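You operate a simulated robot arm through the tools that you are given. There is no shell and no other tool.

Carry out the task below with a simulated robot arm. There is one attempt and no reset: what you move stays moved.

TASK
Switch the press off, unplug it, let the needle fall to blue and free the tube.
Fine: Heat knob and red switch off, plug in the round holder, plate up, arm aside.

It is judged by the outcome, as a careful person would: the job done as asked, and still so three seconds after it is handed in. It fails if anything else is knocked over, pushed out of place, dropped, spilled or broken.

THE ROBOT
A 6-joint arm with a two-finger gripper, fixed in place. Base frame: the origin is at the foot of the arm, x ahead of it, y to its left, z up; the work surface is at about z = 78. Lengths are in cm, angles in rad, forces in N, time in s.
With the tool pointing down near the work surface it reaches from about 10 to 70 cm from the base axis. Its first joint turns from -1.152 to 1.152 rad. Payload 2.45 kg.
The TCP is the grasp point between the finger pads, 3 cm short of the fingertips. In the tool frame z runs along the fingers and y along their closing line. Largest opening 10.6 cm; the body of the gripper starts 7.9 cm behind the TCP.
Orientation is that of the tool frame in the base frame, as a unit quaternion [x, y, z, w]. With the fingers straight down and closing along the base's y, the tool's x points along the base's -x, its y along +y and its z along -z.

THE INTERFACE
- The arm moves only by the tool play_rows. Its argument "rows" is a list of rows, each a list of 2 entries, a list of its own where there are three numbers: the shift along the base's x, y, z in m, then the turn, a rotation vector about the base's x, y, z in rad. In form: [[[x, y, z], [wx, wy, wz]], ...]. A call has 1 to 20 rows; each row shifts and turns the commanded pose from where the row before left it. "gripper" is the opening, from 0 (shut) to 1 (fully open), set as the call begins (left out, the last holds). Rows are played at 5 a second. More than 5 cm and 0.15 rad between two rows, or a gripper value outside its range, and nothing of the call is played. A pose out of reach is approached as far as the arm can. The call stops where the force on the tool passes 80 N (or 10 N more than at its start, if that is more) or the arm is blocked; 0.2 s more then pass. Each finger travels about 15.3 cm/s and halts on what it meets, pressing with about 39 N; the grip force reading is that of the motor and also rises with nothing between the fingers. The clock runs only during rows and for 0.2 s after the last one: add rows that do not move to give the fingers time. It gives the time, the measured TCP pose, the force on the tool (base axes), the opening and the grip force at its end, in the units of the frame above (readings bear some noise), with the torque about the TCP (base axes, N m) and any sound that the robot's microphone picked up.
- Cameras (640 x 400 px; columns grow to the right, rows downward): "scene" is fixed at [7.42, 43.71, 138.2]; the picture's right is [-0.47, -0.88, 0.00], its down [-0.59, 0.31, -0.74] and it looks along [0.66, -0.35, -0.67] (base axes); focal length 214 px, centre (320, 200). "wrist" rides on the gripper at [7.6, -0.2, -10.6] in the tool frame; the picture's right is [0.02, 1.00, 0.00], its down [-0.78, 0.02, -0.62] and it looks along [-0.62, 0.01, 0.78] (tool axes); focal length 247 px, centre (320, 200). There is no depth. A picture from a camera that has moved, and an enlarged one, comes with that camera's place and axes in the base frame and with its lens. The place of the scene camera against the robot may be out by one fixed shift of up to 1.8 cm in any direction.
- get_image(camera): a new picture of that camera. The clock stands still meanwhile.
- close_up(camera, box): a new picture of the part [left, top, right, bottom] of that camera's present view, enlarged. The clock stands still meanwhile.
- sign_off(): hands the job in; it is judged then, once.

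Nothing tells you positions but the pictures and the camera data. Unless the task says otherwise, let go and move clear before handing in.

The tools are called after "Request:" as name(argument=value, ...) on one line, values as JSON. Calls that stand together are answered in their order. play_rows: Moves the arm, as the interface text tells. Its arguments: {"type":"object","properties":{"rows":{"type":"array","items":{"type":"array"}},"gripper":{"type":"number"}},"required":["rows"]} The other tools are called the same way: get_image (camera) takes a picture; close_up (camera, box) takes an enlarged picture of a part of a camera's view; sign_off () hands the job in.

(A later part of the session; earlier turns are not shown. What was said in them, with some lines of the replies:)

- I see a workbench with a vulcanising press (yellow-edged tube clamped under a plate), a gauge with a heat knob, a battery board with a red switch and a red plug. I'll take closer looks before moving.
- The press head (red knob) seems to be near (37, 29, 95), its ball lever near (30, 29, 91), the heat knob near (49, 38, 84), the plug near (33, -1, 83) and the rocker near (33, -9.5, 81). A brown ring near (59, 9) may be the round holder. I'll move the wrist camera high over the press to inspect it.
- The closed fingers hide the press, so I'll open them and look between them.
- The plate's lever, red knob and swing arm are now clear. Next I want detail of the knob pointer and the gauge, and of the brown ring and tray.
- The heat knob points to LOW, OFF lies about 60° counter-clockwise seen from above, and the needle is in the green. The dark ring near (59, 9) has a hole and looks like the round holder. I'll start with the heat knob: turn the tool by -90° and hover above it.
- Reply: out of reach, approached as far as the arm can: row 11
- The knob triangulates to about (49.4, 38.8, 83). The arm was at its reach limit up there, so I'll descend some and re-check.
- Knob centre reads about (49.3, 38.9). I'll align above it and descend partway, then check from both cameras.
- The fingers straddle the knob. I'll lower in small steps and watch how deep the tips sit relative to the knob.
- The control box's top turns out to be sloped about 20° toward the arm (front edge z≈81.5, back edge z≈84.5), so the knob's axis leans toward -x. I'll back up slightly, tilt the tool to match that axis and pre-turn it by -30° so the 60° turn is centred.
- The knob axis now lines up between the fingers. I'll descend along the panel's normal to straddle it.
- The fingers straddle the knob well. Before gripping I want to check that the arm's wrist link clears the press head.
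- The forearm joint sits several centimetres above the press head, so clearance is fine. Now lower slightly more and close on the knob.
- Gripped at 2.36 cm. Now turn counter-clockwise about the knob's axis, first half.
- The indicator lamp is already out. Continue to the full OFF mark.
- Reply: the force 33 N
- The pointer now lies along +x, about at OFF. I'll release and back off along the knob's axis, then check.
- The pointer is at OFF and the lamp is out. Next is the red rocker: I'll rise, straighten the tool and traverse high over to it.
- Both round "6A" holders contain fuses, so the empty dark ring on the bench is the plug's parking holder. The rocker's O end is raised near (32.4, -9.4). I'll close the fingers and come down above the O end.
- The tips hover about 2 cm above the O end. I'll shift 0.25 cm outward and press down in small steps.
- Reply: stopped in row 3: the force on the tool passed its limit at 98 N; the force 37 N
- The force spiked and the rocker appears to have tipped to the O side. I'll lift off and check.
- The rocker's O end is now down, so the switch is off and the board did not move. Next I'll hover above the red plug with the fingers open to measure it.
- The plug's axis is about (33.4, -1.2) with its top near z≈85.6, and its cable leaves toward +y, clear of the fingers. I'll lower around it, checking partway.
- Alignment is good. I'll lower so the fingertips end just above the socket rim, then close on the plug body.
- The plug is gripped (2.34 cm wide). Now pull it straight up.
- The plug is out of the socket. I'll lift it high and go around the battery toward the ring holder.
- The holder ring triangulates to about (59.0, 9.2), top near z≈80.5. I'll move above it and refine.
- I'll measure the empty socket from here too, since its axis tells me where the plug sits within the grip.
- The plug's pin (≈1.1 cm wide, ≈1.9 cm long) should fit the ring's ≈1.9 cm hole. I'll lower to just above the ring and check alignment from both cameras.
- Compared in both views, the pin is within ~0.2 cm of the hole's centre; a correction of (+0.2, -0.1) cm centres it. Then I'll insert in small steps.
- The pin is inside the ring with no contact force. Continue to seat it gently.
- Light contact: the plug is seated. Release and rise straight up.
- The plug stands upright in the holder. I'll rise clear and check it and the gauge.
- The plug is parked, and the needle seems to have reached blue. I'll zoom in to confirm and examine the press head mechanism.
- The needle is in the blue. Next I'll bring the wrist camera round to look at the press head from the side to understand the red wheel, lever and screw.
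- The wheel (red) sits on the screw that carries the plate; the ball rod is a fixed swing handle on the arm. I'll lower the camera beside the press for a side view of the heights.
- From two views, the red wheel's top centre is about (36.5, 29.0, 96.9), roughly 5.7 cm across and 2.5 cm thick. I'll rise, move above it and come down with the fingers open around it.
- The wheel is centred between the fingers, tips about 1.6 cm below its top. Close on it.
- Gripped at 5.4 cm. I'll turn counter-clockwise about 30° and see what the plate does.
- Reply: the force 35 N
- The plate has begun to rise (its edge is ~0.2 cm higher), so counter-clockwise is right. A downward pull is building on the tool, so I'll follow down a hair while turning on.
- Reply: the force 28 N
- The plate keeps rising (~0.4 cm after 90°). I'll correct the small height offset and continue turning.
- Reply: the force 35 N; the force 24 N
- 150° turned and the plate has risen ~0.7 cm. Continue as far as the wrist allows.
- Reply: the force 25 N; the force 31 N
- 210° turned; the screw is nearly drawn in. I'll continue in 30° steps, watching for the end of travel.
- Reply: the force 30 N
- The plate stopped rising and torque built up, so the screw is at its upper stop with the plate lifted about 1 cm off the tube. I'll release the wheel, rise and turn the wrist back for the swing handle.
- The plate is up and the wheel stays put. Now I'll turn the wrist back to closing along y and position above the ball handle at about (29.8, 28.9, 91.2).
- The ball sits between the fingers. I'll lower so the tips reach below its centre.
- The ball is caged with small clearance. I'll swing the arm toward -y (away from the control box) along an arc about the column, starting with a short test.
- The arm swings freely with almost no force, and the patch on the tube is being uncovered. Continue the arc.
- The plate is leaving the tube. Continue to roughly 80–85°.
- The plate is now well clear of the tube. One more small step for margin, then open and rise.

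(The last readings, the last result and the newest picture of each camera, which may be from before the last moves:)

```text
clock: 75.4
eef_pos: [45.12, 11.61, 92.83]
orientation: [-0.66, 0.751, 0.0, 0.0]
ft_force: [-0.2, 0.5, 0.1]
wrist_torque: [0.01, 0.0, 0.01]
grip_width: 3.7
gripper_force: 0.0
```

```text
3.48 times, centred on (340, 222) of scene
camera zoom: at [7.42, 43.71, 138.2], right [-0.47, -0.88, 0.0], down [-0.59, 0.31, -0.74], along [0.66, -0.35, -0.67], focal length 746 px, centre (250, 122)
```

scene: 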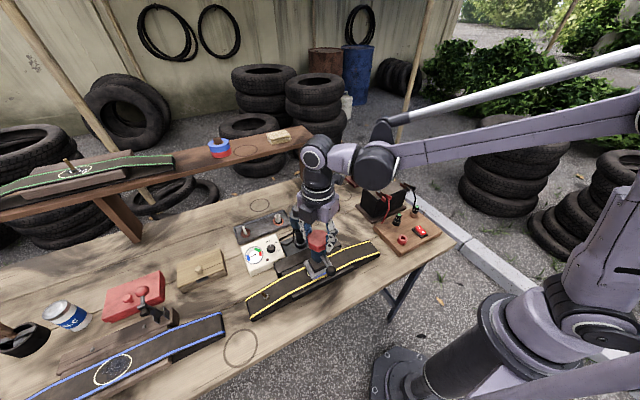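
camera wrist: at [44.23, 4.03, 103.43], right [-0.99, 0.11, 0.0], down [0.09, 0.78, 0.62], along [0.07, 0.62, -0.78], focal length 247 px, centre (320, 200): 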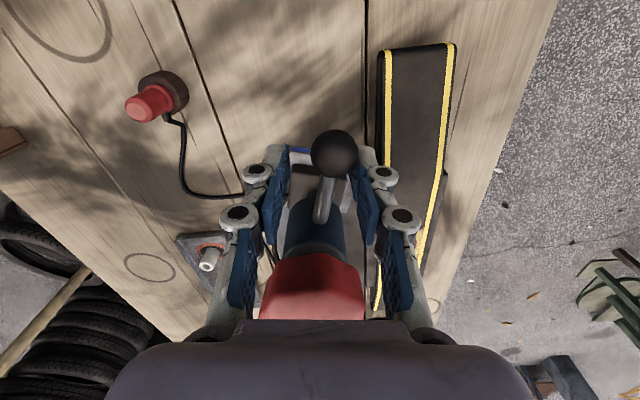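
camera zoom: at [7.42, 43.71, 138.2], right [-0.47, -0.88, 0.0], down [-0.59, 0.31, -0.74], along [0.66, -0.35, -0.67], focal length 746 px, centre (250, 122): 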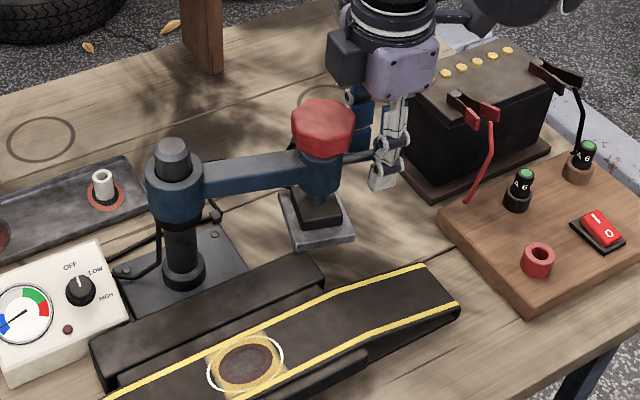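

The arm is about 80° aside and the tube is uncovered. Open and lift straight up, then retreat high.

Request:
play_rows(rows=[[[0, 0, 0], [0, 0, 0]], [[0, 0, 0], [0, 0, 0]], [[0, 0, 0.02], [0, 0, 0]], [[0, 0, 0.03], [0, 0, 0]], [[0, 0, 0.04], [0, 0, 0]], [[0, 0, 0.04], [0, 0, 0]], [[0, 0, 0.03], [0, 0, 0]]], gripper=0.5)

Request:
play_rows(rows=[[[-0.025, -0.015, 0.01], [0, 0, -0.1]], [[-0.025, -0.015, 0.01], [0, 0, -0.1]], [[-0.025, -0.015, 0.01], [0, 0, -0.1]], [[-0.025, -0.015, 0.01], [0, 0, -0.1]], [[-0.025, -0.015, 0.01], [0, 0, -0.1]], [[-0.01, -0.01, 0], [0, 0, -0.1]], [[0, 0, 0], [0, 0, 0]]])

Request:
get_image(camera="scene")

Request:
close_up(camera="scene", box=[225, 170, 445, 310])

Request:
close_up(camera="scene", box=[240, 230, 290, 280])

Request:
get_image(camera="wrist")

```text
clock: 77.0
eef_pos: [44.96, 11.35, 109.02]
orientation: [-0.659, 0.752, 0.0, 0.0]
ft_force: [0.9, 0.7, -0.1]
wrist_torque: [0.01, -0.01, 0.02]
grip_width: 5.3
gripper_force: 0.1
```

```text
clock: 78.6
eef_pos: [31.46, 3.14, 113.81]
orientation: [-0.407, 0.914, 0.0, 0.0]
ft_force: [-0.2, 0.0, -0.2]
wrist_torque: [0.01, -0.02, 0.01]
grip_width: 5.28
gripper_force: 0.1
```

```text
taken
```

scene: 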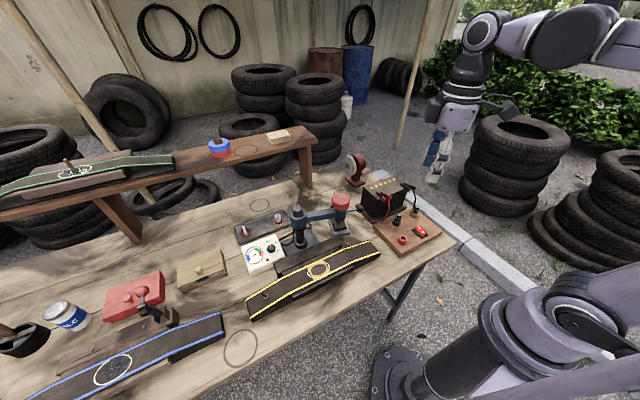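

```text
2.86 times, centred on (335, 240) of scene
camera zoom: at [7.42, 43.71, 138.2], right [-0.47, -0.88, 0.0], down [-0.59, 0.31, -0.74], along [0.66, -0.35, -0.67], focal length 613 px, centre (277, 86)
```

zoom: 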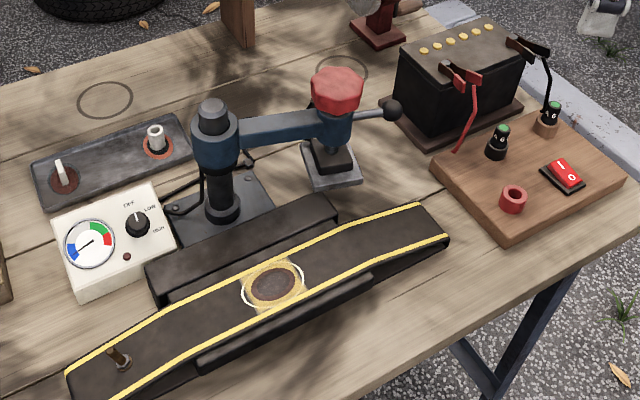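

```text
8.00 times, centred on (265, 255) of scene
camera zoom: at [7.42, 43.71, 138.2], right [-0.47, -0.88, 0.0], down [-0.59, 0.31, -0.74], along [0.66, -0.35, -0.67], focal length 1716 px, centre (760, -240)
```

zoom: 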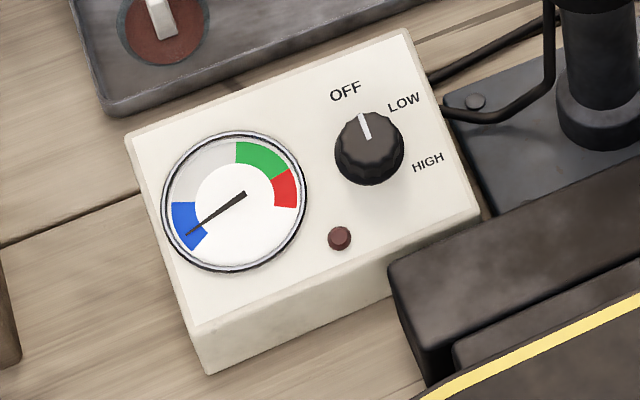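

```text
taken
camera wrist: at [26.44, -2.67, 124.5], right [-0.76, 0.65, 0.0], down [0.51, 0.59, 0.62], along [0.41, 0.47, -0.78], focal length 247 px, centre (320, 200)
```

wrist: 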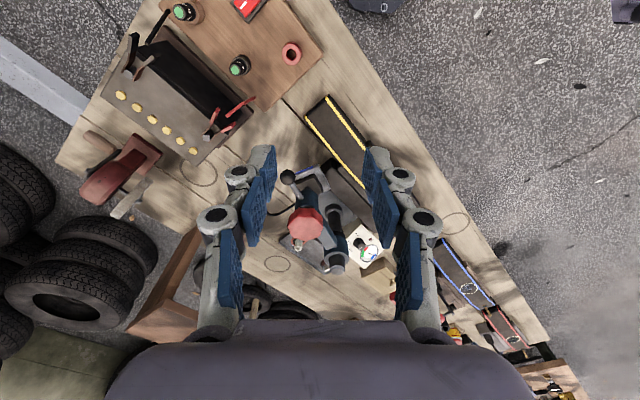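

Everything looks in place: needle deep in blue, knob at OFF, rocker O down, plate up and arm aside. The plug is hidden behind the press head here, so I'll check it with the wrist camera.

Request:
play_rows(rows=[[[0.01, -0.005, 0], [0, 0, -0.12]], [[0.01, -0.005, 0], [0, 0, -0.12]], [[0.01, -0.005, 0], [0, 0, -0.12]], [[0.01, -0.005, 0], [0, 0, -0.12]], [[0.01, -0.005, 0], [0, 0, -0.12]], [[0.01, -0.005, 0], [0, 0, -0.12]], [[0.01, 0, 0], [0, 0, -0.12]], [[0, 0, 0], [0, 0, 0]]], gripper=1.0)

Request:
get_image(camera="wrist")

Request:
close_up(camera="wrist", box=[320, 90, 440, 190])

Request:
close_up(camera="scene", box=[315, 185, 445, 265])

```text
clock: 80.4
eef_pos: [38.53, 0.16, 113.66]
orientation: [0.002, 1.0, -0.001, 0.0]
ft_force: [-0.2, -0.1, 0.8]
wrist_torque: [0.02, 0.02, -0.03]
grip_width: 10.59
gripper_force: 0.0
```

```text
taken
camera wrist: at [30.9, -0.02, 124.33], right [-0.02, 1.0, 0.0], down [0.78, 0.01, 0.62], along [0.62, 0.01, -0.78], focal length 247 px, centre (320, 200)
```

wrist: 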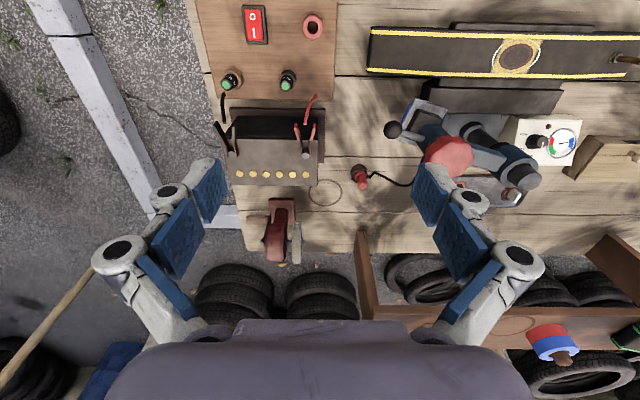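

```text
4.00 times, centred on (380, 140) of wrist
camera zoom: at [30.9, -0.02, 124.33], right [-0.02, 1.0, 0.0], down [0.78, 0.01, 0.62], along [0.62, 0.01, -0.78], focal length 988 px, centre (80, 440)
```

zoom: 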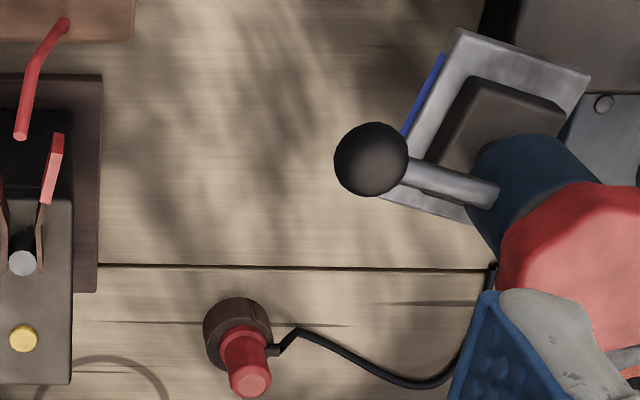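

```text
4.92 times, centred on (380, 225) of scene
camera zoom: at [7.42, 43.71, 138.2], right [-0.47, -0.88, 0.0], down [-0.59, 0.31, -0.74], along [0.66, -0.35, -0.67], focal length 1056 px, centre (25, 77)
```

zoom: 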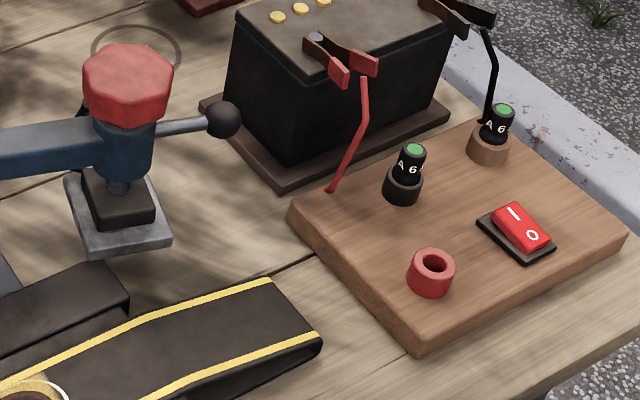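

The plug stands upright in the ring. I'll zoom on the press head to be sure the plate has not crept back down.

Request:
close_up(camera="scene", box=[320, 190, 370, 240])

Request:
play_rows(rows=[[[0, 0, 0], [0, 0, 0]], [[0, 0, 0], [0, 0, 0]], [[0, 0, 0], [0, 0, 0]], [[0, 0, 0], [0, 0, 0]], [[0, 0, 0], [0, 0, 0]], [[0, 0, 0], [0, 0, 0]], [[0, 0, 0], [0, 0, 0]], [[0, 0, 0], [0, 0, 0]], [[0, 0, 0], [0, 0, 0]], [[0, 0, 0], [0, 0, 0]], [[0, 0, 0], [0, 0, 0]], [[0, 0, 0], [0, 0, 0]], [[0, 0, 0], [0, 0, 0]], [[0, 0, 0], [0, 0, 0]], [[0, 0, 0], [0, 0, 0]], [[0, 0, 0], [0, 0, 0]]])

Request:
close_up(camera="scene", box=[320, 190, 370, 240])

Request:
get_image(camera="scene")

```text
8.00 times, centred on (345, 215) of scene
camera zoom: at [7.42, 43.71, 138.2], right [-0.47, -0.88, 0.0], down [-0.59, 0.31, -0.74], along [0.66, -0.35, -0.67], focal length 1716 px, centre (120, 80)
```

zoom: 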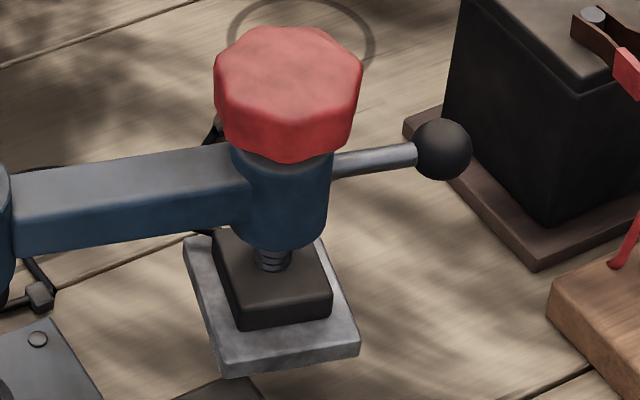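

```text
clock: 83.8
eef_pos: [38.52, 0.01, 113.75]
orientation: [0.0, 1.0, 0.0, 0.0]
ft_force: [0.4, -0.8, -0.8]
wrist_torque: [0.0, -0.01, 0.0]
grip_width: 10.59
gripper_force: 0.0
```

```text
8.00 times, centred on (345, 215) of scene
camera zoom: at [7.42, 43.71, 138.2], right [-0.47, -0.88, 0.0], down [-0.59, 0.31, -0.74], along [0.66, -0.35, -0.67], focal length 1716 px, centre (120, 80)
```

zoom: 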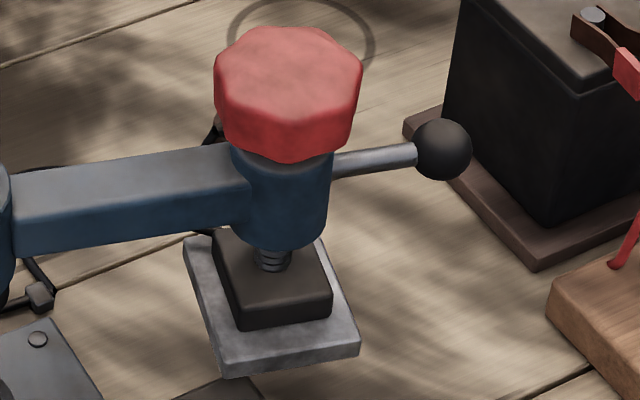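

```text
taken
```

scene: 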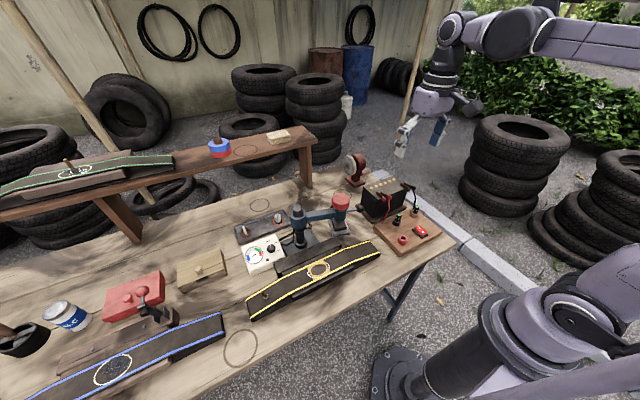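

Nothing changed over three seconds of waiting. The heat knob is at OFF, the rocker is at O, the plug stands in the round holder and the needle is in blue. The plate is up, the arm is aside with the tube free, and the gripper is clear, so I'm handing in.

Request:
sign_off()

```text
The job is handed in.
```

The press is off and unplugged, the tube is free, and I have handed the job in. I don't have the judging result. I watched for three seconds before handing in and nothing moved.

- **Heat knob:** turned from LOW to OFF; the lamp is out.
- **Red switch:** the O end is pressed down. The force briefly reached 98 N as it tipped over. The board did not move and nothing looks damaged.
- **Plug:** pulled from its socket and standing upright in the round dark holder on the bench, which I took to be the one you meant.
- **Needle:** already in the blue before I touched the plate.
- **Plate:** raised about 1 cm off the tube by turning the red wheel until it would go no further.
- **Arm:** swung about 80° aside, away from the control box, leaving the patch on the tube fully uncovered.

Nothing else on the bench was knocked over or shifted in the final pictures. The gripper is open and clear.
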